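You operate a simulated robot arm through the tools that you are given. There is no shell and no other tool. Be economical: measure what you need, move in short steps, check, and stop when the job is done.

Carry out the task below with a simulated robot arm. There is one attempt and no reset: what you move stays moved.

Task
Press the bush of the purple wheel home and lay the wheel on the white mat.
Fine: slide the table in, pull the lever, raise it, slide the table out. Where these are worked on the way, their far stop is far enough and under half their travel is too little: press table.

The check looks at the end state, three seconds after you hand in, the way a careful person would. Anything else that was tipped, shoved, dropped, spilled or broken makes it a failure.

Robot
A 6-joint arm with a two-finger parallel gripper, fixed in place. Base frame: the origin is at the foot of the arm, x ahead of it, y to its left, z up; the work surface is at about z = 0.86. Lengths are in m, angles in rad, forces in N, time in s.
With the tool pointing down near the work surface it reaches from about 0.24 to 0.64 m from the base axis. Its first joint turns from -1.152 to 1.152 rad. Payload 2.7 kg.
The tool frame sits at the grasp point between the pads (the TCP): z along the fingers, y along the line on which they close. The tips reach 0.023 m beyond it. Largest opening 0.094 m; finger width 0.038, thickness 0.01; the body of the gripper, 0.054 by 0.096 m, starts 0.039 m behind the TCP.
Orientation is that of the tool frame in the base frame, as [roll, pitch, yaw] about the fixed x, y, z axes, in that order (R = Rz(yaw) Ry(pitch) Rx(roll)). With the fingers straight down and closing along the base's y, the tool's x points along the base's -x, its y along +y and its z along -z.

Tools
- The arm moves only by the tool nudge_tool. Its argument "moves" is a list of rows, each a list of 3 entries, a list of its own where there are three numbers: the shift along the tool's x, y, z in units of 150 mm (1.0 is 150 mm), then the turn, a rotation vector about the tool's x, y, z in units of 90 degrees (1.0 is 90 degrees), then the opening, from 0 (shut) to 1 (fully open). In form: [[[tx, ty, tz], [rx, ry, rz], fingers], ...]. A call has 1 to 12 rows; each row is the pose to reach, as a shift and turn from the pose commanded when the call began, along the tool's axes at that moment. A call with a number of a shift or a turn outside -1 to 1 is refused whole. Rows are played at 5 a second. More than 0.05 m and 0.15 rad between two rows, or a gripper value outside its range, and nothing of the call is played. A pose out of reach is approached as far as the arm can. The call stops where the force on the tool passes 70 N (or 10 N more than at its start, if that is more) or the arm is blocked; 0.2 s more then pass. The fingers move at their own pace (about 0.045 m/s each) and stop on an object; they squeeze with about 40 N. The grip force told is the motor's: it shows also when the fingers shut on nothing. Time passes only in rows, and 0.2 s behind the last, so rows that repeat a pose let the fingers close. The reply holds the time, the measured pose of the TCP, the force on the tool along the base axes, the opening and the grip force, in the units named above and with some noise, with the torque about the TCP (base axes, N m) and any sound that the robot's microphone picked up.
- Cameras (640 x 400 px; columns grow to the right, rows downward): "scene" is fixed at [0.0708, -0.4329, 1.4132]; the picture's right is [0.77, -0.64, 0.00], its down [-0.31, -0.37, -0.87] and it looks along [0.56, 0.67, -0.49] (base axes); focal length 291 px, centre (320, 200). "wrist" rides on the gripper at [0.086, 0.016, -0.074] in the tool frame; the picture's right is [-0.18, 0.98, 0.00], its down [-0.58, -0.11, -0.81] and it looks along [-0.79, -0.15, 0.59] (tool axes); focal length 243 px, centre (320, 200). There is no depth. A picture from a camera that has moved, and an enlarged one, comes with that camera's place and axes in the base frame and with its lens. The place of the scene camera against the robot may be out by one fixed shift of up to 0.012 m in any direction.
- capture(camera): a new picture of that camera. No time passes.
- enlarge(camera, box): a new picture of the part [left, top, right, bottom] of that camera's present view, enlarged. No time passes.
- hand_in(): hands the job in; it is judged then, once.

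Go step by step. Nothing tells you positions but the pictures and the camera data: compare them with the known pose of the tool, close in by small moves and look again before you grip or let go. The budget is 120 turns and 76 pictures, counting those below and the enlarged ones. Unless the task says otherwise, let go and move clear before handing in, and close with one line.

The tools are called after "Call:" by a JSON object that holds its "op" and its "data". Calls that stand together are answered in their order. nudge_tool: Moves the arm, as the interface text tells. Its arguments: {"type":"object","properties":{"moves":{"type":"array"}},"required":["moves"]} The other tools are called the same way: capture (camera) takes a picture; enlarge (camera, box) takes an enlarged picture of a part of a camera's view; hand_in () hands the job in.

At the start:

```text
time_s: 0.0
tcp_pos: [0.3321, 0.0179, 1.3048]
ee_rot: [-3.141, -0.001, 3.142]
wrist_force: [-0.1, 0.9, 0.0]
wrist_torque: [-0.01, 0.0, 0.01]
opening: 0.094
grip_force: 0.0
```

scene: 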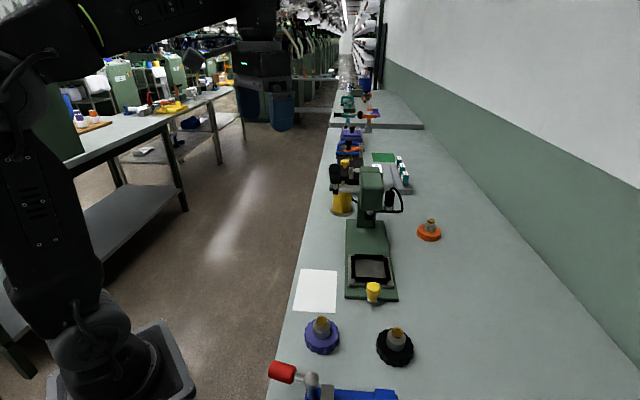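
wrist: 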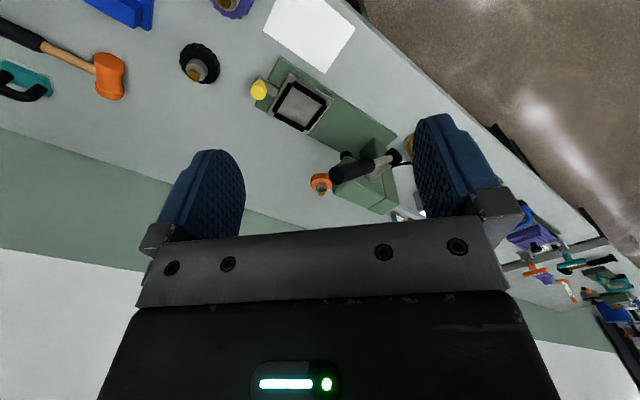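

The bench holds an arbor press (table with a yellow knob, lever with a black grip), a purple wheel nearer than the press, a black wheel, an orange wheel and the white mat. I'll look closer first.

Call:
{"op": "enlarge", "data": {"camera": "scene", "box": [280, 140, 460, 310]}}

Call:
{"op": "enlarge", "data": {"camera": "scene", "box": [260, 260, 440, 400]}}

Call:
{"op": "enlarge", "data": {"camera": "wrist", "box": [160, 0, 440, 220]}}

```text
2.35 times, centred on (370, 225) of scene
camera zoom: at [0.0708, -0.4329, 1.4132], right [0.77, -0.64, 0.0], down [-0.31, -0.37, -0.87], along [0.56, 0.67, -0.49], focal length 685 px, centre (202, 141)
```

zoom: 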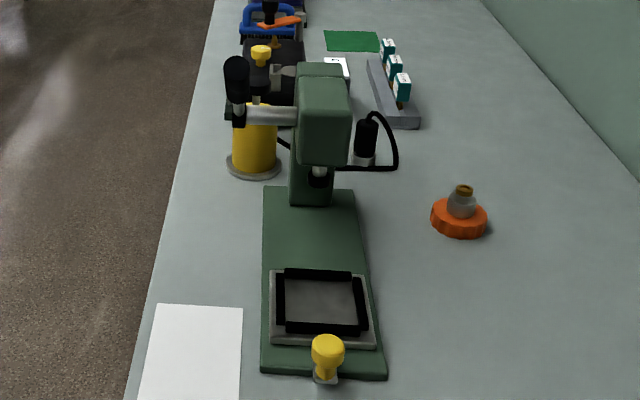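

```text
2.86 times, centred on (350, 330) of scene
camera zoom: at [0.0708, -0.4329, 1.4132], right [0.77, -0.64, 0.0], down [-0.31, -0.37, -0.87], along [0.56, 0.67, -0.49], focal length 831 px, centre (234, -171)
```

zoom: 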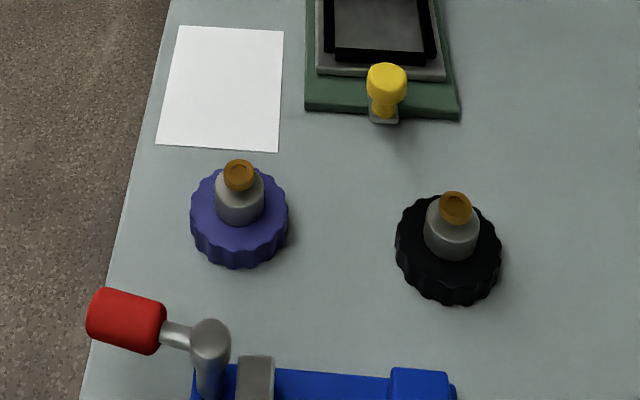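

```text
1.82 times, centred on (300, 110) of wrist
camera zoom: at [0.2451, 0.0329, 1.3784], right [0.18, 0.98, 0.0], down [0.58, -0.11, 0.81], along [0.79, -0.15, -0.59], focal length 441 px, centre (356, 364)
```

zoom: 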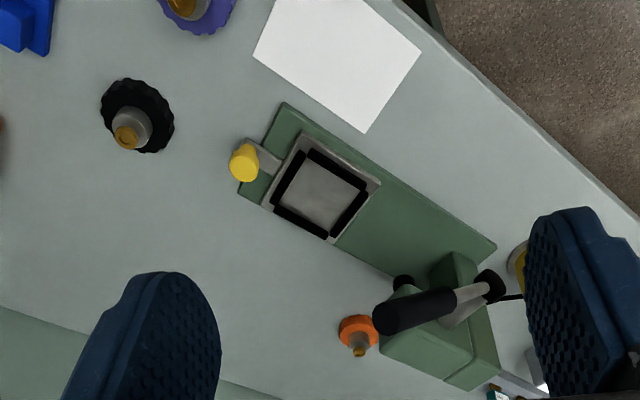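

Call:
{"op": "enlarge", "data": {"camera": "scene", "box": [320, 150, 420, 230]}}

Call:
{"op": "enlarge", "data": {"camera": "wrist", "box": [300, 130, 420, 220]}}

```text
5.00 times, centred on (370, 190) of scene
camera zoom: at [0.0708, -0.4329, 1.4132], right [0.77, -0.64, 0.0], down [-0.31, -0.37, -0.87], along [0.56, 0.67, -0.49], focal length 1455 px, centre (70, 250)
```

zoom: 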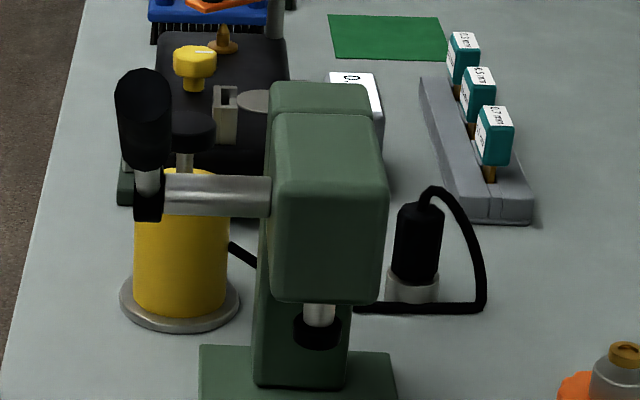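

```text
4.44 times, centred on (360, 175) of wrist
camera zoom: at [0.2451, 0.0329, 1.3784], right [0.18, 0.98, 0.0], down [0.58, -0.11, 0.81], along [0.79, -0.15, -0.59], focal length 1078 px, centre (142, 311)
```

zoom: 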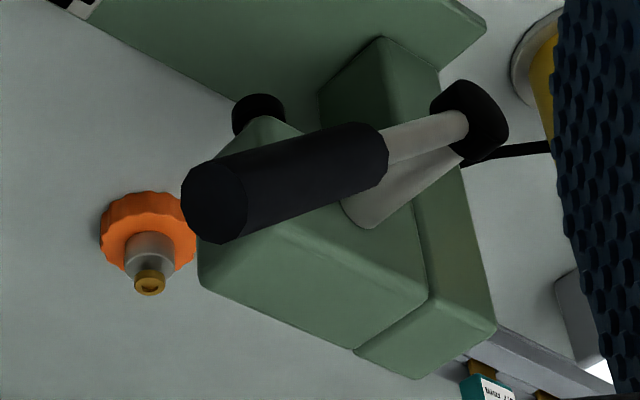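

The wheel's hub is near (0.323, -0.137), top about z 0.92. The press slides along the 45° diagonal, and its lever points forward and up at the left of the head. I'll go above the wheel.

Call:
{"op": "nudge_tool", "data": {"moves": [[[0.01, -0.2, 0.2], [0, 0, 0], 1], [[0.02, -0.4, 0.4], [0, 0, 0], 1], [[0.03, -0.6, 0.6], [0, 0, 0], 1], [[0.05, -0.8, 0.8], [0, 0, 0], 1], [[0.06, -1, 1], [0, 0, 0], 1], [[0.06, -1, 1], [0, 0, 0], 1]]}}

Call:
{"op": "nudge_tool", "data": {"moves": [[[0, 0, 0.2], [0, 0, 0], 1], [[0, 0, 0.4], [0, 0, 0], 1], [[0, -0.03, 0.67], [0, 0, 0], 1], [[0, -0.03, 0.67], [0, 0, 0], 1]]}}

Call:
{"op": "capture", "data": {"camera": "wrist"}}

Call:
{"op": "capture", "data": {"camera": "scene"}}

```text
time_s: 1.4
tcp_pos: [0.3229, -0.1325, 1.1529]
ee_rot: [3.141, 0.001, -3.139]
wrist_force: [1.4, 0.2, -0.4]
wrist_torque: [-0.04, 0.03, -0.02]
opening: 0.094
grip_force: 0.0
```

```text
time_s: 2.4
tcp_pos: [0.3234, -0.1362, 1.0532]
ee_rot: [-3.141, 0.0, -3.14]
wrist_force: [0.1, 0.6, 0.6]
wrist_torque: [-0.02, 0.01, -0.01]
opening: 0.0939
grip_force: 0.1
```

```text
68 pictures are left
camera wrist: at [0.2367, -0.1215, 1.1273], right [0.18, 0.98, 0.0], down [0.58, -0.11, 0.81], along [0.79, -0.15, -0.59], focal length 243 px, centre (320, 200)
```

wrist: 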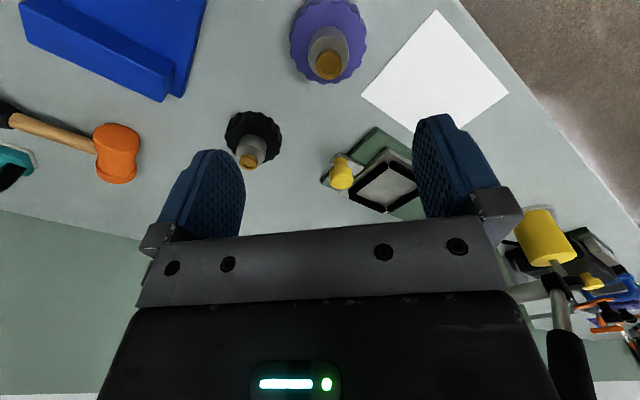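

```text
67 pictures are left
```

scene: 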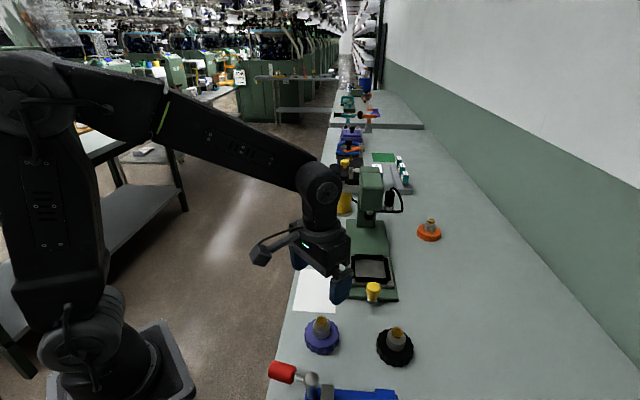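

Wrist view puts the hub at about (0.331, -0.133). I'll centre and descend part-way, then look again.

Call:
{"op": "nudge_tool", "data": {"moves": [[[-0.05, 0.02, 0.2], [0, 0, 0], 1], [[-0.05, 0.02, 0.4], [0, 0, 0], 1], [[-0.05, 0.02, 0.4], [0, 0, 0], 1]]}}

Call:
{"op": "capture", "data": {"camera": "wrist"}}

Call:
{"op": "enlarge", "data": {"camera": "scene", "box": [260, 260, 420, 380]}}

```text
time_s: 3.2
tcp_pos: [0.3307, -0.1335, 0.9932]
ee_rot: [-3.141, -0.001, -3.141]
wrist_force: [-0.2, 0.1, 0.2]
wrist_torque: [-0.01, 0.01, -0.01]
opening: 0.0938
grip_force: 0.1
```

```text
66 pictures are left
camera wrist: at [0.2441, -0.1186, 1.0679], right [0.18, 0.98, 0.0], down [0.58, -0.11, 0.81], along [0.79, -0.15, -0.59], focal length 243 px, centre (320, 200)
```

wrist: 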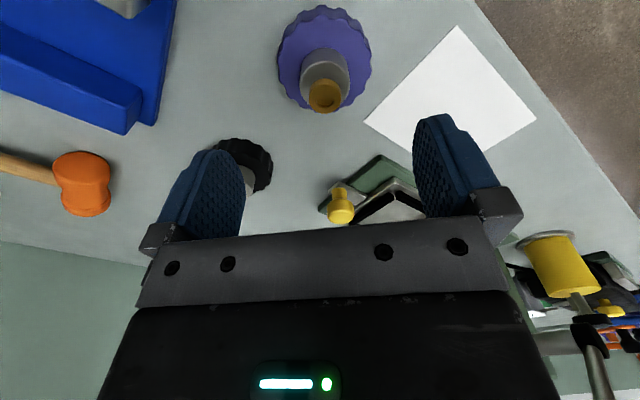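

```text
3.33 times, centred on (340, 320) of scene
camera zoom: at [0.0708, -0.4329, 1.4132], right [0.77, -0.64, 0.0], down [-0.31, -0.37, -0.87], along [0.56, 0.67, -0.49], focal length 970 px, centre (253, -200)
```

zoom: 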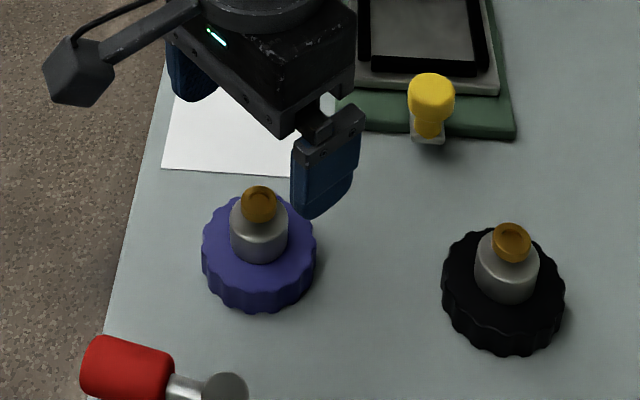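

Call:
{"op": "nudge_tool", "data": {"moves": [[[0.02, 0.017, 0.15], [0, 0, 0], 1], [[0.02, 0.017, 0.3], [0, 0, 0], 1], [[0.02, 0.017, 0.42], [0, 0, 0], 1], [[0.02, 0.017, 0.5], [0, 0, 0], 1], [[0.02, 0.017, 0.5], [0, 0, 0], 1]]}}

Call:
{"op": "capture", "data": {"camera": "wrist"}}

Call:
{"op": "enlarge", "data": {"camera": "scene", "box": [260, 270, 400, 370]}}

```text
time_s: 4.4
tcp_pos: [0.3276, -0.1315, 0.9188]
ee_rot: [3.14, 0.0, 3.141]
wrist_force: [0.3, -1.1, 0.0]
wrist_torque: [-0.01, 0.01, -0.01]
opening: 0.0941
grip_force: 0.0
```

```text
64 pictures are left
camera wrist: at [0.2405, -0.1163, 0.9929], right [0.18, 0.98, 0.0], down [0.58, -0.11, 0.81], along [0.79, -0.15, -0.59], focal length 243 px, centre (320, 200)
```

wrist: 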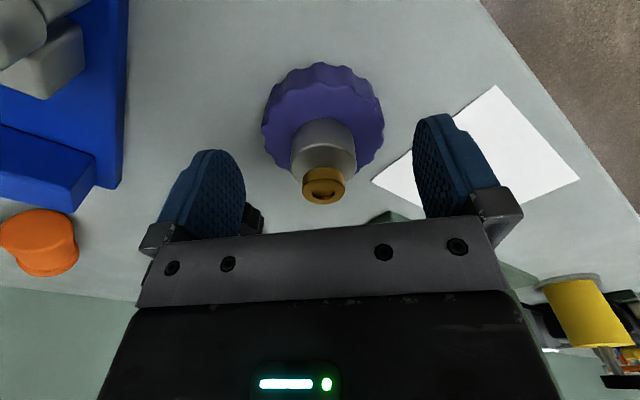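

```text
4.00 times, centred on (330, 320) of scene
camera zoom: at [0.0708, -0.4329, 1.4132], right [0.77, -0.64, 0.0], down [-0.31, -0.37, -0.87], along [0.56, 0.67, -0.49], focal length 1164 px, centre (280, -280)
```

zoom: 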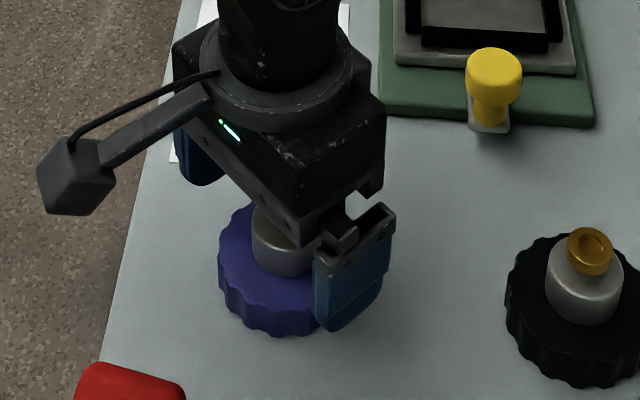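

Hub is centred between the fingers; bush top about z 0.923. I'll drop a further 8 mm and close.

Call:
{"op": "nudge_tool", "data": {"moves": [[[0, 0, 0.05], [0, 0, 0], 1], [[0, 0, 0.05], [0, 0, 0], 0.6], [[0, 0, 0.05], [0, 0, 0], 0.3], [[0, 0, 0.05], [0, 0, 0], 0.2], [[0, 0, 0.05], [0, 0, 0], 0.1], [[0, 0, 0.05], [0, 0, 0], 0], [[0, 0, 0.05], [0, 0, 0], 0], [[0, 0, 0.05], [0, 0, 0], 0], [[0, 0, 0.05], [0, 0, 0], 0]]}}

Call:
{"op": "capture", "data": {"camera": "wrist"}}

```text
time_s: 6.4
tcp_pos: [0.3268, -0.1308, 0.9114]
ee_rot: [-3.14, 0.0, 3.141]
wrist_force: [0.4, 0.2, 0.3]
wrist_torque: [-0.05, -0.01, 0.01]
opening: 0.0348
grip_force: 40.0
```

```text
62 pictures are left
camera wrist: at [0.2406, -0.1161, 0.9856], right [0.18, 0.98, 0.0], down [0.58, -0.11, 0.81], along [0.79, -0.15, -0.59], focal length 243 px, centre (320, 200)
```

wrist: 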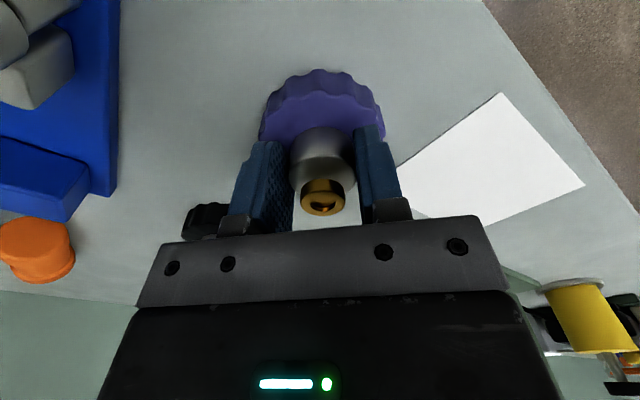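

Hub is gripped (35 mm). Lifting straight up.

Call:
{"op": "nudge_tool", "data": {"moves": [[[0, 0, -0.2], [0, 0, 0], 0], [[0, 0, -0.4], [0, 0, 0], 0], [[0, 0, -0.6], [0, 0, 0], 0], [[0, 0, -0.8], [0, 0, 0], 0], [[0, 0, -0.8], [0, 0, 0], 0]]}}

Call:
{"op": "capture", "data": {"camera": "wrist"}}

Call:
{"op": "enlarge", "data": {"camera": "scene", "box": [270, 170, 430, 310]}}

```text
time_s: 7.6
tcp_pos: [0.3286, -0.1311, 1.032]
ee_rot: [3.14, 0.0, 3.141]
wrist_force: [0.4, 0.0, -1.9]
wrist_torque: [0.03, -0.01, -0.01]
opening: 0.0349
grip_force: 39.6
```

```text
61 pictures are left
camera wrist: at [0.2409, -0.1162, 1.1063], right [0.18, 0.98, 0.0], down [0.58, -0.11, 0.81], along [0.79, -0.15, -0.59], focal length 243 px, centre (320, 200)
```

wrist: 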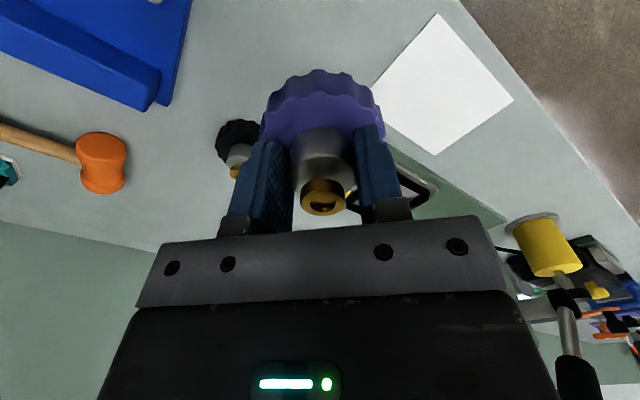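

```text
2.86 times, centred on (350, 240) of scene
camera zoom: at [0.0708, -0.4329, 1.4132], right [0.77, -0.64, 0.0], down [-0.31, -0.37, -0.87], along [0.56, 0.67, -0.49], focal length 831 px, centre (234, 86)
```

zoom: 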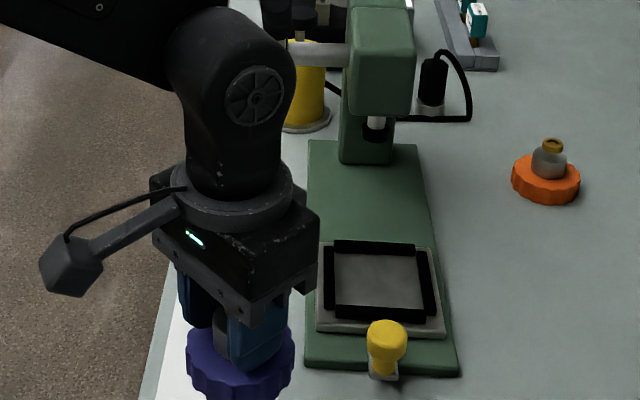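

Pocket centre comes out near (0.542, -0.071, 0.89) from both cameras. I'll carry the wheel most of the way at height and watch the clearance to the lever.

Call:
{"op": "nudge_tool", "data": {"moves": [[[-0.2, 0.02, 0], [0, 0, 0], 0], [[-0.4, 0.04, 0], [0, 0, 0], 0], [[-0.6, 0.06, 0], [0, 0, 0], 0], [[-0.8, 0.1, 0], [0, 0, 0], 0], [[-1, 0.13, 0], [0, 0, 0], 0], [[-1, 0.13, 0], [0, 0, 0], 0]]}}

Call:
{"op": "capture", "data": {"camera": "wrist"}}

Call:
{"op": "capture", "data": {"camera": "scene"}}

```text
time_s: 9.0
tcp_pos: [0.4773, -0.1112, 1.0317]
ee_rot: [-3.141, 0.001, 3.141]
wrist_force: [0.2, 0.3, -1.2]
wrist_torque: [0.05, -0.01, 0.0]
opening: 0.0349
grip_force: 40.2
```

```text
59 pictures are left
camera wrist: at [0.3911, -0.0957, 1.1059], right [0.18, 0.98, 0.0], down [0.58, -0.11, 0.81], along [0.79, -0.15, -0.59], focal length 243 px, centre (320, 200)
```

wrist: 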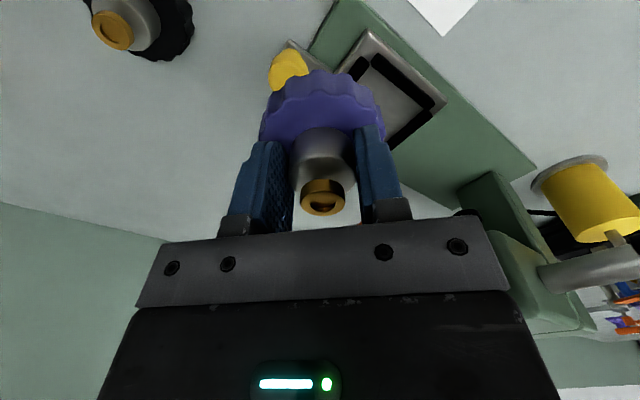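

```text
58 pictures are left
```

scene: 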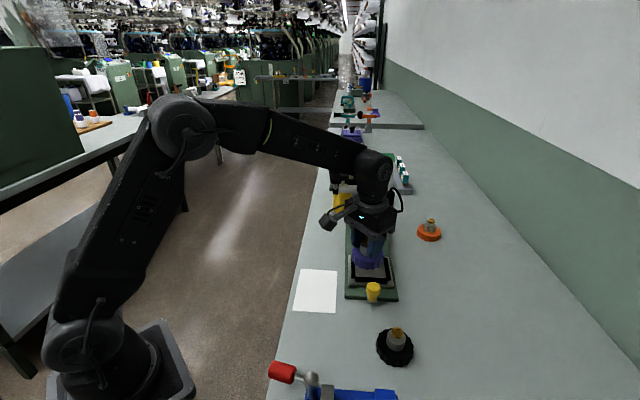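

Call:
{"op": "enlarge", "data": {"camera": "wrist", "box": [230, 20, 460, 240]}}

Call:
{"op": "enlarge", "data": {"camera": "scene", "box": [310, 130, 430, 310]}}

```text
1.82 times, centred on (345, 130) of wrist
camera zoom: at [0.3911, -0.0957, 1.1059], right [0.18, 0.98, 0.0], down [0.58, -0.11, 0.81], along [0.79, -0.15, -0.59], focal length 441 px, centre (274, 327)
```

zoom: 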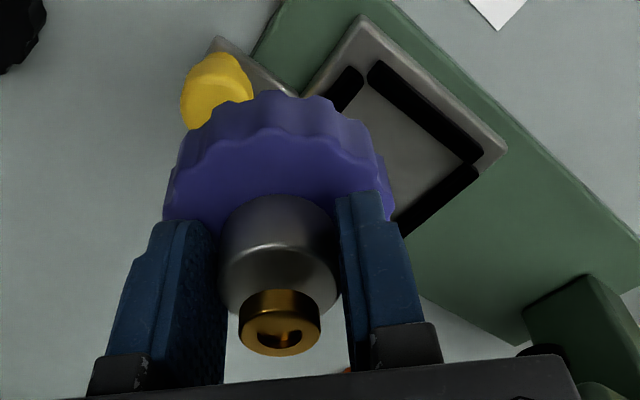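

```text
2.22 times, centred on (370, 220) of scene
camera zoom: at [0.0708, -0.4329, 1.4132], right [0.77, -0.64, 0.0], down [-0.31, -0.37, -0.87], along [0.56, 0.67, -0.49], focal length 647 px, centre (209, 156)
```

zoom: 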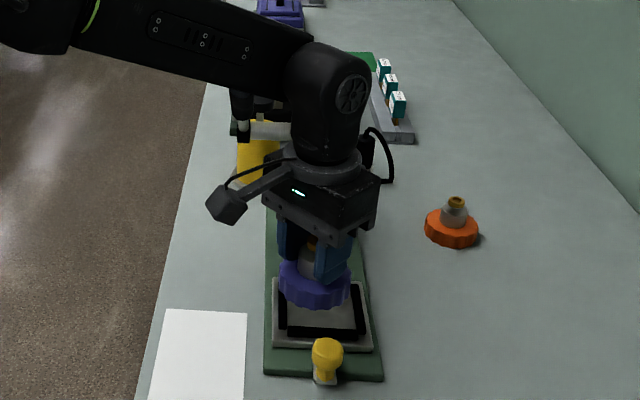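

Hub is centred in the grip. Moving over the pocket, still high.

Call:
{"op": "nudge_tool", "data": {"moves": [[[-0.22, 0.1, 0], [0, 0, 0], 0], [[-0.44, 0.26, 0], [0, 0, 0], 0], [[-0.44, 0.26, 0], [0, 0, 0], 0]]}}

Call:
{"op": "capture", "data": {"camera": "wrist"}}

Call:
{"op": "enlarge", "data": {"camera": "scene", "box": [310, 130, 430, 310]}}

```text
time_s: 9.8
tcp_pos: [0.5424, -0.0724, 1.0312]
ee_rot: [-3.14, 0.0, -3.139]
wrist_force: [1.1, -0.4, -1.8]
wrist_torque: [0.0, 0.02, 0.03]
opening: 0.0347
grip_force: 39.8
```

```text
55 pictures are left
camera wrist: at [0.4564, -0.0571, 1.1052], right [0.18, 0.98, 0.0], down [0.58, -0.11, 0.81], along [0.79, -0.15, -0.59], focal length 243 px, centre (320, 200)
```

wrist: 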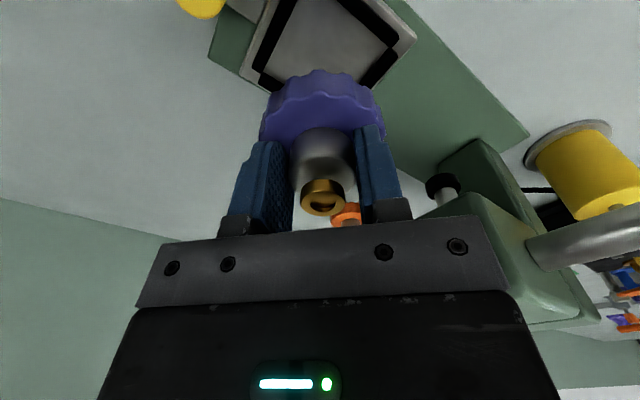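

```text
2.22 times, centred on (370, 220) of scene
camera zoom: at [0.0708, -0.4329, 1.4132], right [0.77, -0.64, 0.0], down [-0.31, -0.37, -0.87], along [0.56, 0.67, -0.49], focal length 647 px, centre (209, 156)
```

zoom: 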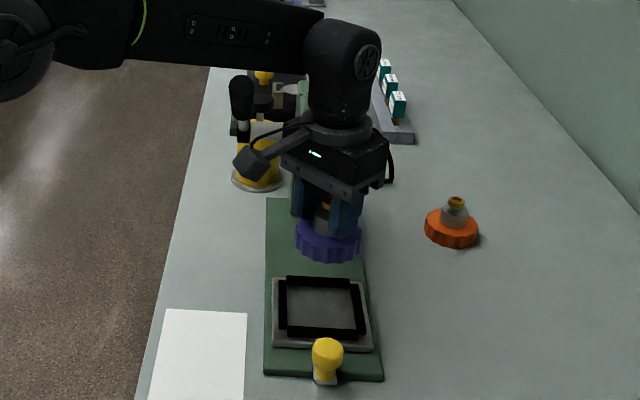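

Call:
{"op": "nudge_tool", "data": {"moves": [[[-0.01, 0.01, 0.15], [0, 0, 0], 0], [[-0.01, 0.01, 0.3], [0, 0, 0], 0], [[-0.01, 0.01, 0.42], [0, 0, 0], 0], [[-0.01, 0.01, 0.42], [0, 0, 0], 0]]}}

Call:
{"op": "capture", "data": {"camera": "wrist"}}

Call:
{"op": "enlarge", "data": {"camera": "scene", "box": [310, 130, 430, 310]}}

```text
time_s: 10.8
tcp_pos: [0.543, -0.0688, 0.9646]
ee_rot: [3.14, -0.008, -3.138]
wrist_force: [-0.5, 0.0, -1.5]
wrist_torque: [0.01, 0.0, -0.01]
opening: 0.0348
grip_force: 39.8
```

```text
53 pictures are left
camera wrist: at [0.4572, -0.0544, 1.0399], right [0.18, 0.98, 0.0], down [0.59, -0.11, 0.8], along [0.79, -0.15, -0.6], focal length 243 px, centre (320, 200)
```

wrist: 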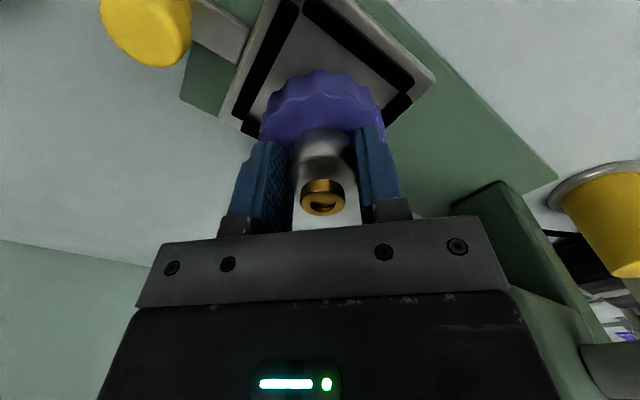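

```text
2.22 times, centred on (370, 220) of scene
camera zoom: at [0.0709, -0.4328, 1.4132], right [0.77, -0.64, 0.0], down [-0.31, -0.37, -0.87], along [0.56, 0.67, -0.49], focal length 647 px, centre (209, 156)
```

zoom: 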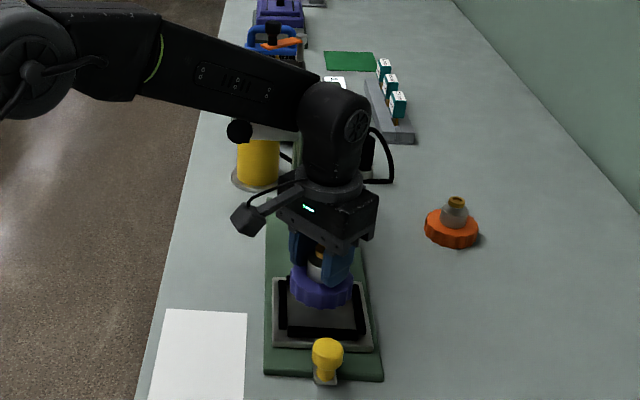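

The forearm now overlaps the lever in this view; I'll check whether it is touching.

Call:
{"op": "enlarge", "data": {"camera": "scene", "box": [325, 140, 405, 200]}}

```text
6.67 times, centred on (365, 170) of scene
camera zoom: at [0.0709, -0.4328, 1.4132], right [0.77, -0.64, 0.0], down [-0.31, -0.37, -0.87], along [0.56, 0.67, -0.49], focal length 1940 px, centre (20, 400)
```

zoom: 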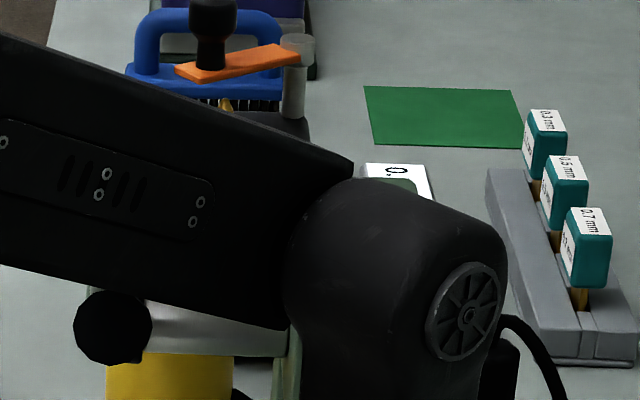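

The forearm has leaned on the lever grip. I'll back up and see how the lever behaves.

Call:
{"op": "nudge_tool", "data": {"moves": [[[0, 0, -0.15], [0, 0, 0], 0], [[0, 0, -0.3], [0, 0, 0], 0], [[0, 0, -0.44], [0, 0, 0], 0], [[0, 0, -0.44], [0, 0, 0], 0]]}}

Call:
{"op": "enlarge", "data": {"camera": "scene", "box": [310, 130, 430, 230]}}

```text
time_s: 11.8
tcp_pos: [0.5443, -0.0715, 1.0332]
ee_rot: [3.141, 0.0, -3.14]
wrist_force: [0.2, 0.2, -2.7]
wrist_torque: [0.03, 0.02, -0.04]
opening: 0.035
grip_force: 40.0
```

```text
4.00 times, centred on (370, 180) of scene
camera zoom: at [0.0708, -0.4329, 1.4132], right [0.77, -0.64, 0.0], down [-0.31, -0.37, -0.87], along [0.56, 0.67, -0.49], focal length 1164 px, centre (120, 280)
```

zoom: 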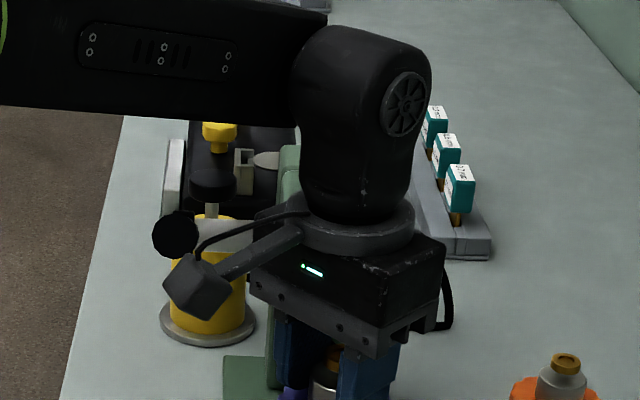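

The lever holds by friction where it is left, and it will be worked later anyway. I'll lower the wheel again, watching pose and force.

Call:
{"op": "nudge_tool", "data": {"moves": [[[0.003, 0.003, 0.15], [0, 0, 0], 0], [[0.003, 0.003, 0.3], [0, 0, 0], 0], [[0.003, 0.003, 0.45], [0, 0, 0], 0], [[0.003, 0.003, 0.5], [0, 0, 0], 0], [[0.003, 0.003, 0.5], [0, 0, 0], 0]]}}

Call:
{"op": "enlarge", "data": {"camera": "wrist", "box": [200, 0, 440, 160]}}

Call:
{"op": "enlarge", "data": {"camera": "scene", "box": [330, 210, 410, 310]}}

```text
time_s: 13.0
tcp_pos: [0.5444, -0.0703, 0.9591]
ee_rot: [3.141, 0.002, -3.14]
wrist_force: [-0.1, -0.1, -1.9]
wrist_torque: [0.0, -0.01, 0.01]
opening: 0.0349
grip_force: 39.7
```

```text
2.50 times, centred on (320, 80) of wrist
camera zoom: at [0.4576, -0.0549, 1.0332], right [0.18, 0.98, 0.0], down [0.58, -0.11, 0.81], along [0.79, -0.15, -0.59], focal length 606 px, centre (320, 500)
```

zoom: 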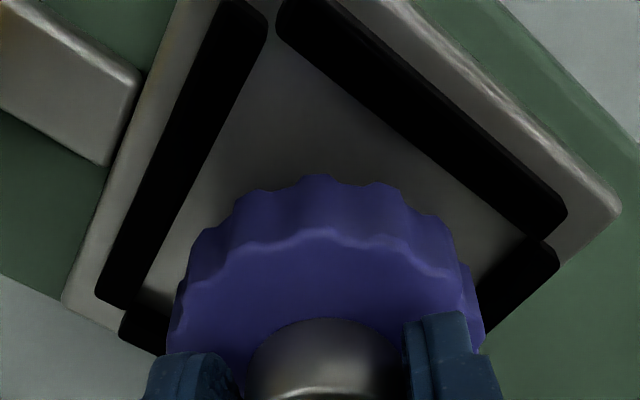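

```text
4.00 times, centred on (370, 260) of scene
camera zoom: at [0.0708, -0.4329, 1.4132], right [0.77, -0.64, 0.0], down [-0.31, -0.37, -0.87], along [0.56, 0.67, -0.49], focal length 1164 px, centre (120, -40)
```

zoom: 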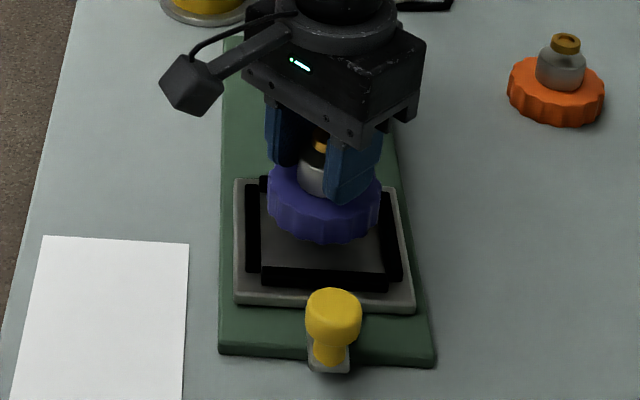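

Aligned over the pocket within about a millimetre; roughly 20 mm left to go. Lowering gently.

Call:
{"op": "nudge_tool", "data": {"moves": [[[0, 0, 0.04], [0, 0, 0], 0], [[0, 0, 0.08], [0, 0, 0], 0], [[0, 0, 0.11], [0, 0, 0], 0], [[0, 0, 0.11], [0, 0, 0], 0]]}}

Call:
{"op": "nudge_tool", "data": {"moves": [[[0, 0, 0.01], [0, 0, 0], 0], [[0, 0, 0.02], [0, 0, 0], 0], [[0, 0, 0.02], [0, 0, 0], 0]]}}

Call:
{"op": "enlarge", "data": {"camera": "wrist", "box": [200, 0, 440, 160]}}

Call:
{"op": "enlarge", "data": {"camera": "scene", "box": [330, 210, 410, 310]}}

```text
time_s: 14.0
tcp_pos: [0.544, -0.0691, 0.9424]
ee_rot: [3.141, 0.0, -3.141]
wrist_force: [0.5, -0.7, -1.0]
wrist_torque: [0.0, 0.03, -0.01]
opening: 0.035
grip_force: 39.9
```

```text
time_s: 14.8
tcp_pos: [0.5443, -0.0707, 0.9383]
ee_rot: [3.141, 0.0, -3.141]
wrist_force: [0.2, 0.0, -1.9]
wrist_torque: [0.03, 0.0, -0.01]
opening: 0.035
grip_force: 40.1
```

```text
2.50 times, centred on (320, 80) of wrist
camera zoom: at [0.4577, -0.0554, 1.0136], right [0.18, 0.98, 0.0], down [0.58, -0.11, 0.81], along [0.79, -0.15, -0.59], focal length 606 px, centre (320, 500)
```

zoom: 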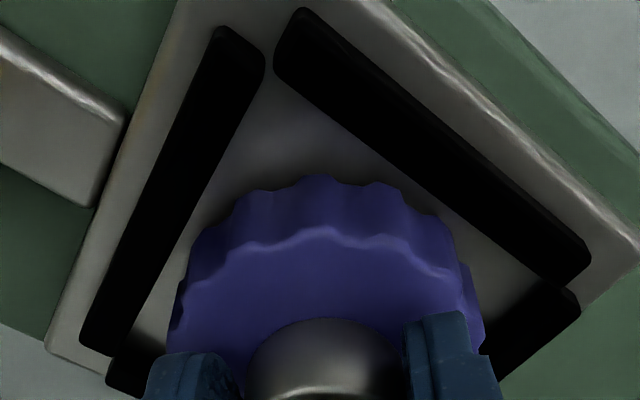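

```text
4.00 times, centred on (370, 260) of scene
camera zoom: at [0.0708, -0.4329, 1.4132], right [0.77, -0.64, 0.0], down [-0.31, -0.37, -0.87], along [0.56, 0.67, -0.49], focal length 1164 px, centre (120, -40)
```

zoom: 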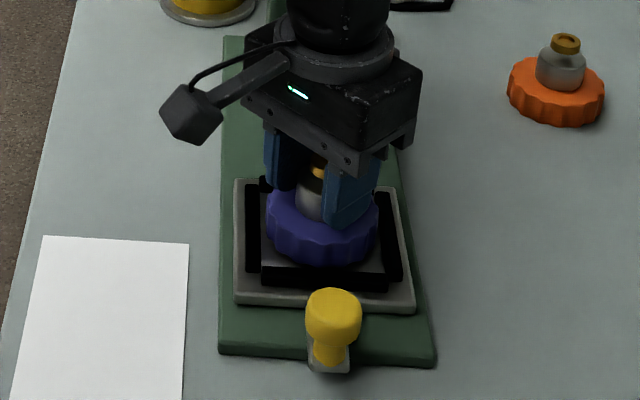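

Not touching yet; continue down slowly until the force shows contact.

Call:
{"op": "nudge_tool", "data": {"moves": [[[0, 0, 0.015], [0, 0, 0], 0], [[0, 0, 0.03], [0, 0, 0], 0], [[0, 0, 0.03], [0, 0, 0], 0]]}}

Call:
{"op": "nudge_tool", "data": {"moves": [[[0, 0, 0.013], [0, 0, 0], 0], [[0, 0, 0.026], [0, 0, 0], 0], [[0, 0, 0.026], [0, 0, 0], 0]]}}

Call:
{"op": "enlarge", "data": {"camera": "scene", "box": [330, 210, 410, 310]}}

```text
time_s: 15.6
tcp_pos: [0.5454, -0.0717, 0.936]
ee_rot: [-3.141, 0.0, -3.14]
wrist_force: [-0.2, 0.0, -1.1]
wrist_torque: [0.03, 0.03, -0.01]
opening: 0.0347
grip_force: 39.8
```

```text
time_s: 16.4
tcp_pos: [0.5463, -0.07, 0.9352]
ee_rot: [3.14, 0.006, -3.139]
wrist_force: [-6.3, 3.2, 28.1]
wrist_torque: [0.13, 0.04, 0.11]
opening: 0.0349
grip_force: 40.2
```

```text
4.00 times, centred on (370, 260) of scene
camera zoom: at [0.0701, -0.4328, 1.4133], right [0.77, -0.64, 0.0], down [-0.31, -0.37, -0.87], along [0.56, 0.67, -0.49], focal length 1164 px, centre (120, -40)
```

zoom: 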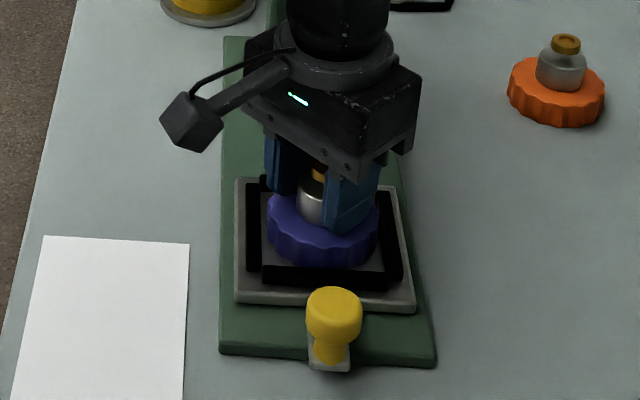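

Contact at TCP z 0.935 (28 N). Opening the fingers.

Call:
{"op": "nudge_tool", "data": {"moves": [[[0, 0, -0.012], [0, 0, 0], 0], [[0, 0, -0.012], [0, 0, 0], 0.4], [[0, 0, -0.012], [0, 0, 0], 0.6], [[0, 0, -0.012], [0, 0, 0], 0.6], [[0, 0, -0.012], [0, 0, 0], 0.6]]}}

Call:
{"op": "enlarge", "data": {"camera": "wrist", "box": [200, 0, 440, 220]}}

Call:
{"op": "enlarge", "data": {"camera": "scene", "box": [330, 210, 410, 310]}}

```text
time_s: 17.6
tcp_pos: [0.5433, -0.0701, 0.9327]
ee_rot: [-3.141, -0.001, 3.141]
wrist_force: [-0.3, -0.4, 0.1]
wrist_torque: [-0.02, 0.0, 0.01]
opening: 0.0564
grip_force: 0.2
```

```text
1.82 times, centred on (320, 110) of wrist
camera zoom: at [0.4578, -0.0554, 1.0074], right [0.18, 0.98, 0.0], down [0.58, -0.11, 0.81], along [0.79, -0.15, -0.59], focal length 441 px, centre (320, 364)
```

zoom: 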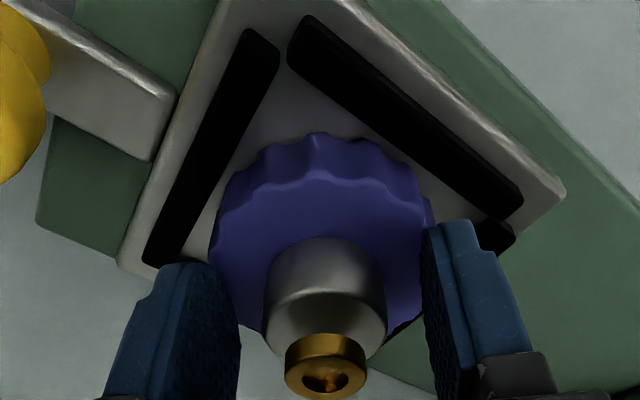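

```text
4.00 times, centred on (370, 260) of scene
camera zoom: at [0.0708, -0.4329, 1.4132], right [0.77, -0.64, 0.0], down [-0.31, -0.37, -0.87], along [0.56, 0.67, -0.49], focal length 1164 px, centre (120, -40)
```

zoom: 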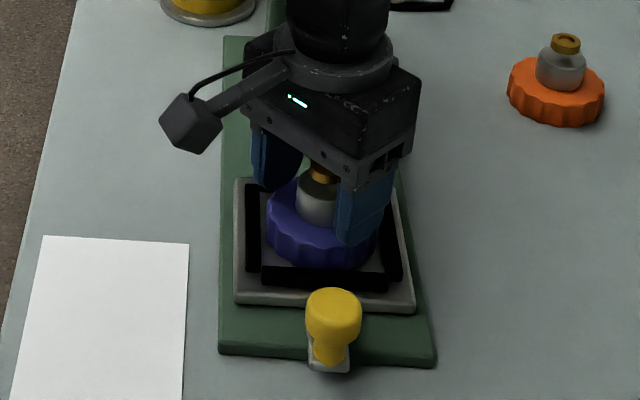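

Wheel released into the pocket. Rising straight up and checking seat and lever.

Call:
{"op": "nudge_tool", "data": {"moves": [[[0, 0, -0.2], [0, 0, 0], 0.6], [[0, 0, -0.4], [0, 0, 0], 0.6], [[0, 0, -0.6], [0, 0, 0], 0.6], [[0.1, -0.2, -0.8], [0, 0, 0], 0.6], [[0.3, -0.4, -0.9], [0, 0, 0], 0.6], [[0.5, -0.6, -0.9], [0, 0, 0], 0.6], [[0.5, -0.6, -0.9], [0, 0, 0], 0.6]]}}

Call:
{"op": "enlarge", "data": {"camera": "scene", "box": [310, 130, 430, 310]}}

Call:
{"op": "capture", "data": {"camera": "wrist"}}

```text
time_s: 19.2
tcp_pos: [0.4693, -0.1618, 1.0683]
ee_rot: [3.14, -0.001, -3.14]
wrist_force: [-0.5, 0.2, 0.6]
wrist_torque: [-0.01, 0.01, 0.02]
opening: 0.0565
grip_force: 0.0
```

```text
2.22 times, centred on (370, 220) of scene
camera zoom: at [0.0707, -0.4329, 1.4132], right [0.77, -0.64, 0.0], down [-0.31, -0.37, -0.87], along [0.56, 0.67, -0.49], focal length 647 px, centre (209, 156)
```

zoom: 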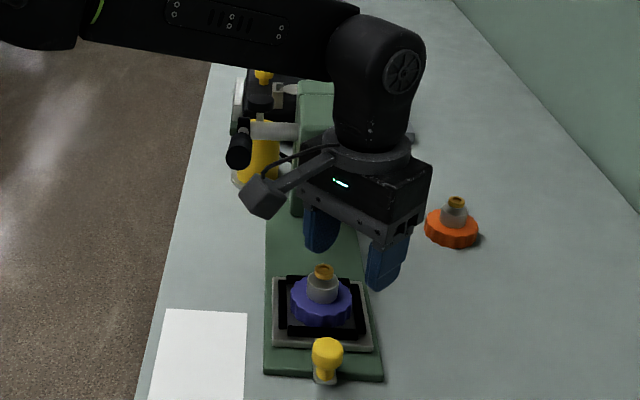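

```text
41 pictures are left
camera wrist: at [0.382, -0.1463, 1.1429], right [0.18, 0.98, 0.0], down [0.58, -0.11, 0.81], along [0.79, -0.15, -0.59], focal length 243 px, centre (320, 200)
```

wrist: 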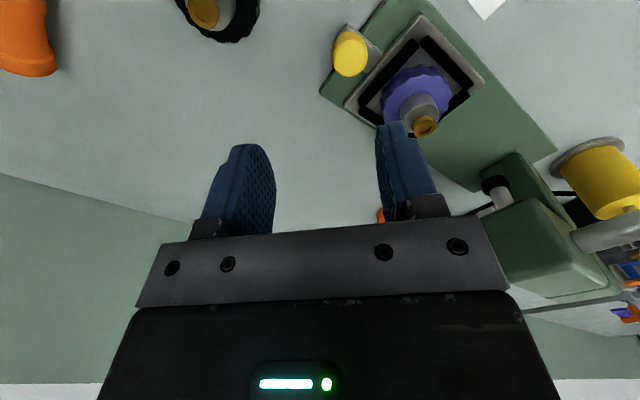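

The wheel sits in the pocket. The lever has dropped to about 20° above level, lowering the ram a bit, so I'll raise it before sliding the table in. I'll rise, turn the fingers to straddle the lever, and look.

Call:
{"op": "nudge_tool", "data": {"moves": [[[0, 0, -0.3], [0, 0, 0], 0.8], [[0, 0, -0.6], [0, 0, 0], 0.8], [[0, 0, -0.88], [0, 0, 0], 0.8], [[0, 0.2, -0.88], [0, 0, -0.083], 0.8], [[0, 0.4, -0.88], [0, 0, -0.166], 0.8], [[0, 0.6, -0.88], [0, 0, -0.25], 0.8], [[0, 0.8, -0.88], [0, 0, -0.333], 0.8], [[0, 1, -0.88], [0, 0, -0.416], 0.8], [[0, 1, -0.88], [0, 0, -0.5], 0.8], [[0, 1, -0.88], [0, 0, -0.5], 0.8]]}}

Call:
{"op": "capture", "data": {"camera": "wrist"}}

Call:
{"op": "capture", "data": {"camera": "scene"}}

```text
time_s: 21.4
tcp_pos: [0.4695, -0.01, 1.2001]
ee_rot: [-3.141, 0.0, -2.352]
wrist_force: [0.7, -0.5, 0.6]
wrist_torque: [0.02, 0.0, -0.03]
opening: 0.0753
grip_force: 0.0
```

```text
40 pictures are left
camera wrist: at [0.397, -0.0611, 1.2745], right [-0.57, 0.82, 0.0], down [0.49, 0.34, 0.81], along [0.66, 0.46, -0.59], focal length 243 px, centre (320, 200)
```

wrist: 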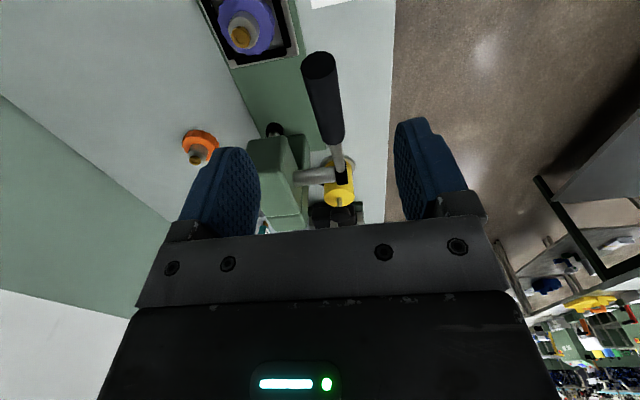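

```text
39 pictures are left
```

scene: 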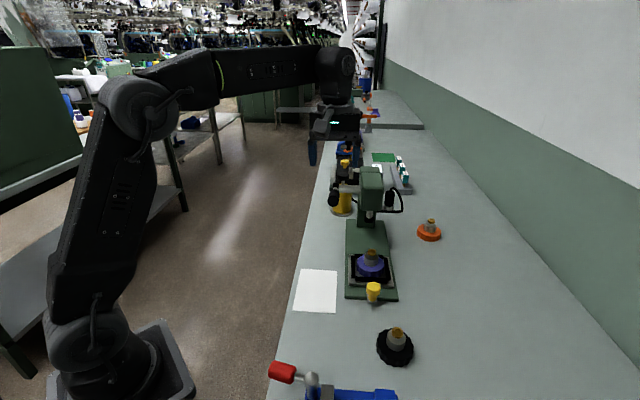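

Lever now seen clearly: hub near (0.59, 0.113, 1.04), grip end near (0.459, -0.017, 1.107). Lowering over the grip, with a check partway.

Call:
{"op": "nudge_tool", "data": {"moves": [[[-0.12, 0.01, 0.15], [0, 0, 0], 0.8], [[-0.12, 0.01, 0.3], [0, 0, 0], 0.8], [[-0.12, 0.01, 0.45], [0, 0, 0], 0.8], [[-0.12, 0.01, 0.45], [0, 0, 0], 0.8]]}}

Call:
{"op": "capture", "data": {"camera": "wrist"}}

Call:
{"op": "enlarge", "data": {"camera": "scene", "box": [310, 120, 410, 240]}}

```text
time_s: 22.4
tcp_pos: [0.4805, 0.0031, 1.133]
ee_rot: [-3.142, -0.001, -2.355]
wrist_force: [0.6, -0.4, -0.2]
wrist_torque: [-0.02, 0.03, 0.0]
opening: 0.0754
grip_force: 0.0
```

```text
38 pictures are left
camera wrist: at [0.4082, -0.0472, 1.2066], right [-0.57, 0.82, 0.0], down [0.49, 0.33, 0.81], along [0.67, 0.46, -0.59], focal length 243 px, centre (320, 200)
```

wrist: 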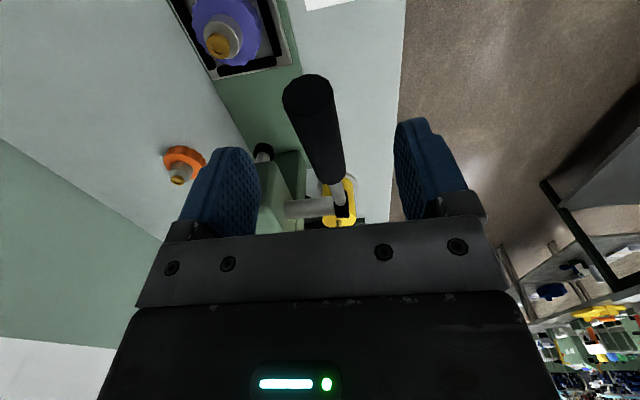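

```text
3.33 times, centred on (360, 180) of scene
camera zoom: at [0.0708, -0.4329, 1.4132], right [0.77, -0.64, 0.0], down [-0.31, -0.37, -0.87], along [0.56, 0.67, -0.49], focal length 970 px, centre (187, 267)
```

zoom: 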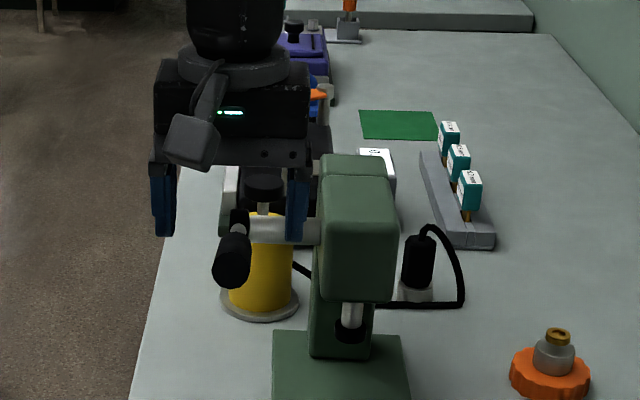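

Call:
{"op": "nudge_tool", "data": {"moves": [[[0, 0, 0.13], [0, 0, 0], 0.8], [[0, 0, 0.25], [0, 0, 0], 0.8], [[0, 0, 0.25], [0, 0, 0], 0.8]]}}

Call:
{"op": "capture", "data": {"camera": "wrist"}}

Call:
{"op": "enlarge", "data": {"camera": "scene", "box": [310, 120, 410, 240]}}

```text
time_s: 23.2
tcp_pos: [0.4806, 0.0036, 1.0944]
ee_rot: [-3.142, -0.001, -2.353]
wrist_force: [-0.8, 0.1, 0.3]
wrist_torque: [-0.01, -0.03, 0.01]
opening: 0.0755
grip_force: 0.1
```

```text
36 pictures are left
camera wrist: at [0.4081, -0.0472, 1.1691], right [-0.57, 0.82, 0.0], down [0.49, 0.33, 0.81], along [0.66, 0.46, -0.59], focal length 243 px, centre (320, 200)
```

wrist: 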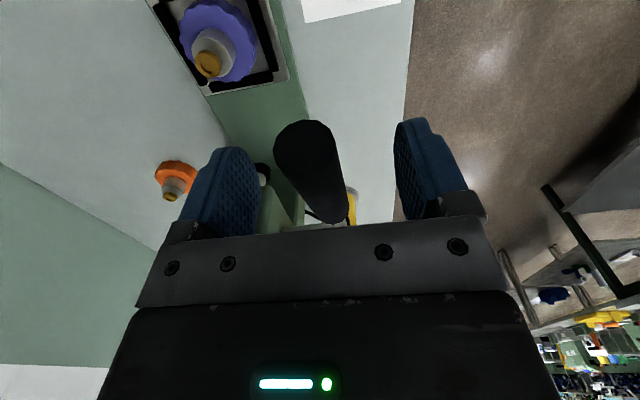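

```text
3.33 times, centred on (360, 180) of scene
camera zoom: at [0.0708, -0.4329, 1.4132], right [0.77, -0.64, 0.0], down [-0.31, -0.37, -0.87], along [0.56, 0.67, -0.49], focal length 970 px, centre (187, 267)
```

zoom: 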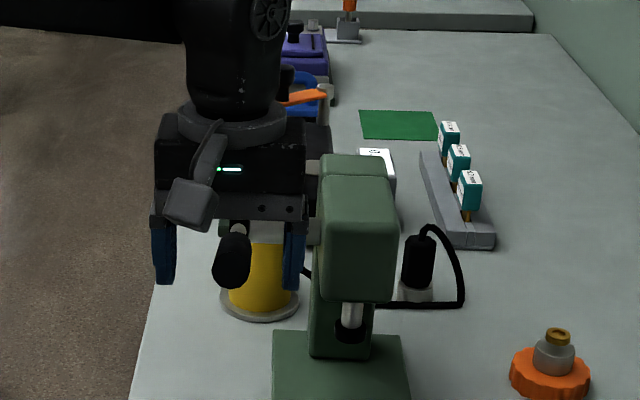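

Grip is between the pads. Closing on it.

Call:
{"op": "nudge_tool", "data": {"moves": [[[0, 0, 0], [0, 0, 0], 0.5], [[0, 0, 0], [0, 0, 0], 0.2], [[0, 0, 0], [0, 0, 0], 0], [[0, 0, 0], [0, 0, 0], 0], [[0, 0, 0], [0, 0, 0], 0]]}}

Call:
{"op": "nudge_tool", "data": {"moves": [[[-0.04, 0, -0.093], [0, 0.059, 0], 0], [[-0.09, 0, -0.184], [0, 0.119, 0], 0], [[-0.147, 0, -0.269], [0, 0.178, 0], 0], [[-0.211, 0, -0.347], [0, 0.237, 0], 0], [[-0.211, 0, -0.347], [0, 0.237, 0], 0]]}}

Call:
{"op": "enlarge", "data": {"camera": "scene", "box": [310, 120, 410, 240]}}

```text
time_s: 24.4
tcp_pos: [0.4816, 0.0024, 1.0955]
ee_rot: [-3.137, 0.0, -2.356]
wrist_force: [22.3, -15.8, -2.8]
wrist_torque: [-0.28, -0.15, 0.33]
opening: 0.0257
grip_force: 45.1
```

```text
time_s: 25.6
tcp_pos: [0.5033, 0.0244, 1.1471]
ee_rot: [-3.135, -0.367, -2.358]
wrist_force: [27.4, -20.1, 6.1]
wrist_torque: [1.02, -0.87, 0.52]
opening: 0.0256
grip_force: 45.0
```

```text
3.33 times, centred on (360, 180) of scene
camera zoom: at [0.0716, -0.4336, 1.4129], right [0.77, -0.64, 0.0], down [-0.31, -0.37, -0.87], along [0.56, 0.67, -0.49], focal length 970 px, centre (187, 267)
```

zoom: 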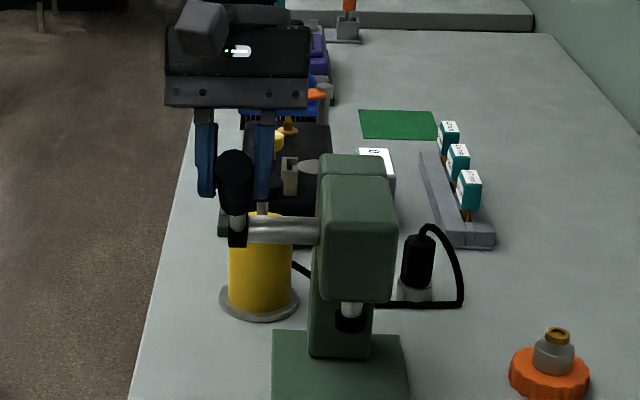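

The lever is following well. A little more upward, with a small sideways ease to relax the side force.

Call:
{"op": "nudge_tool", "data": {"moves": [[[-0.019, -0.008, -0.047], [0, 0.03, 0], 0], [[-0.04, -0.015, -0.093], [0, 0.059, 0], 0], [[-0.04, -0.015, -0.093], [0, 0.059, 0], 0]]}}

Call:
{"op": "enlarge", "data": {"camera": "scene", "box": [320, 150, 420, 230]}}

```text
time_s: 26.4
tcp_pos: [0.5087, 0.0291, 1.1536]
ee_rot: [3.139, -0.467, -2.356]
wrist_force: [4.2, -24.7, -25.6]
wrist_torque: [-0.27, 0.05, 0.06]
opening: 0.0257
grip_force: 45.6
out of reach, approached as far as the arm can: row 2, 3
```

```text
5.00 times, centred on (370, 190) of scene
camera zoom: at [0.0714, -0.4337, 1.4129], right [0.77, -0.64, 0.0], down [-0.31, -0.37, -0.87], along [0.56, 0.67, -0.49], focal length 1455 px, centre (70, 250)
```

zoom: 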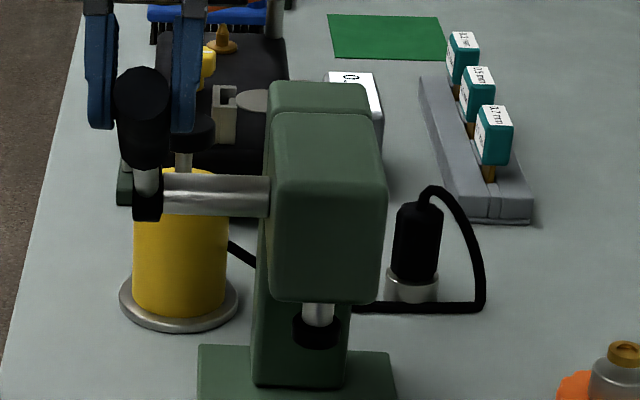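

Lever is back at its starting height with the ram fully up. Opening and backing off upward while untilting.

Call:
{"op": "nudge_tool", "data": {"moves": [[[0, 0, 0], [0, 0, 0], 0.5], [[0, 0, 0], [0, 0, 0], 0.8], [[0, 0, 0], [0, 0, 0], 0.8], [[0.05, 0, -0.1], [0, -0.05, 0], 0.8], [[0.1, 0, -0.2], [0, -0.1, 0], 0.8], [[0.15, 0, -0.3], [0, -0.15, 0], 0.8], [[0.2, 0, -0.4], [0, -0.2, 0], 0.8], [[0.25, 0, -0.5], [0, -0.25, 0], 0.8], [[0.3, 0, -0.6], [0, -0.3, 0], 0.8], [[0.3, 0, -0.6], [0, -0.3, 0], 0.8]]}}

Call:
{"op": "capture", "data": {"camera": "wrist"}}

Call:
{"op": "capture", "data": {"camera": "scene"}}

```text
time_s: 28.6
tcp_pos: [0.5097, 0.0315, 1.2572]
ee_rot: [3.141, 0.007, -2.356]
wrist_force: [-0.5, 0.2, 0.2]
wrist_torque: [0.01, 0.01, -0.03]
opening: 0.075
grip_force: 0.0
```

```text
32 pictures are left
camera wrist: at [0.4363, -0.0208, 1.33], right [-0.57, 0.82, 0.0], down [0.48, 0.33, 0.81], along [0.67, 0.46, -0.59], focal length 243 px, centre (320, 200)
```

wrist: 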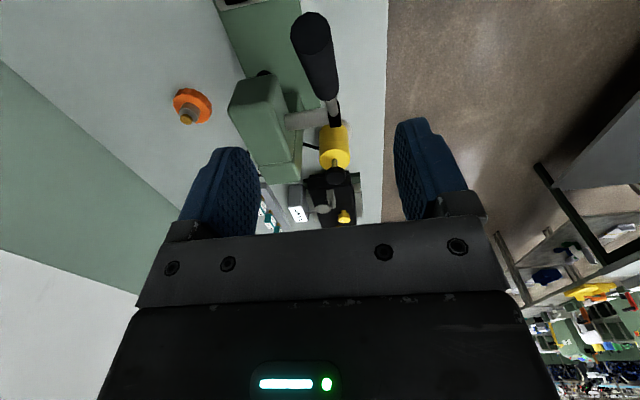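

```text
31 pictures are left
```

scene: 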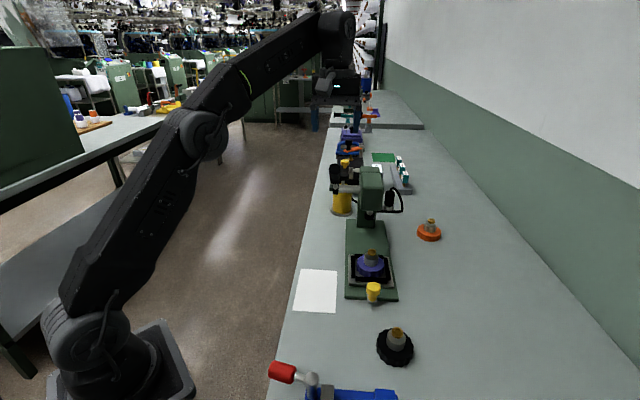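

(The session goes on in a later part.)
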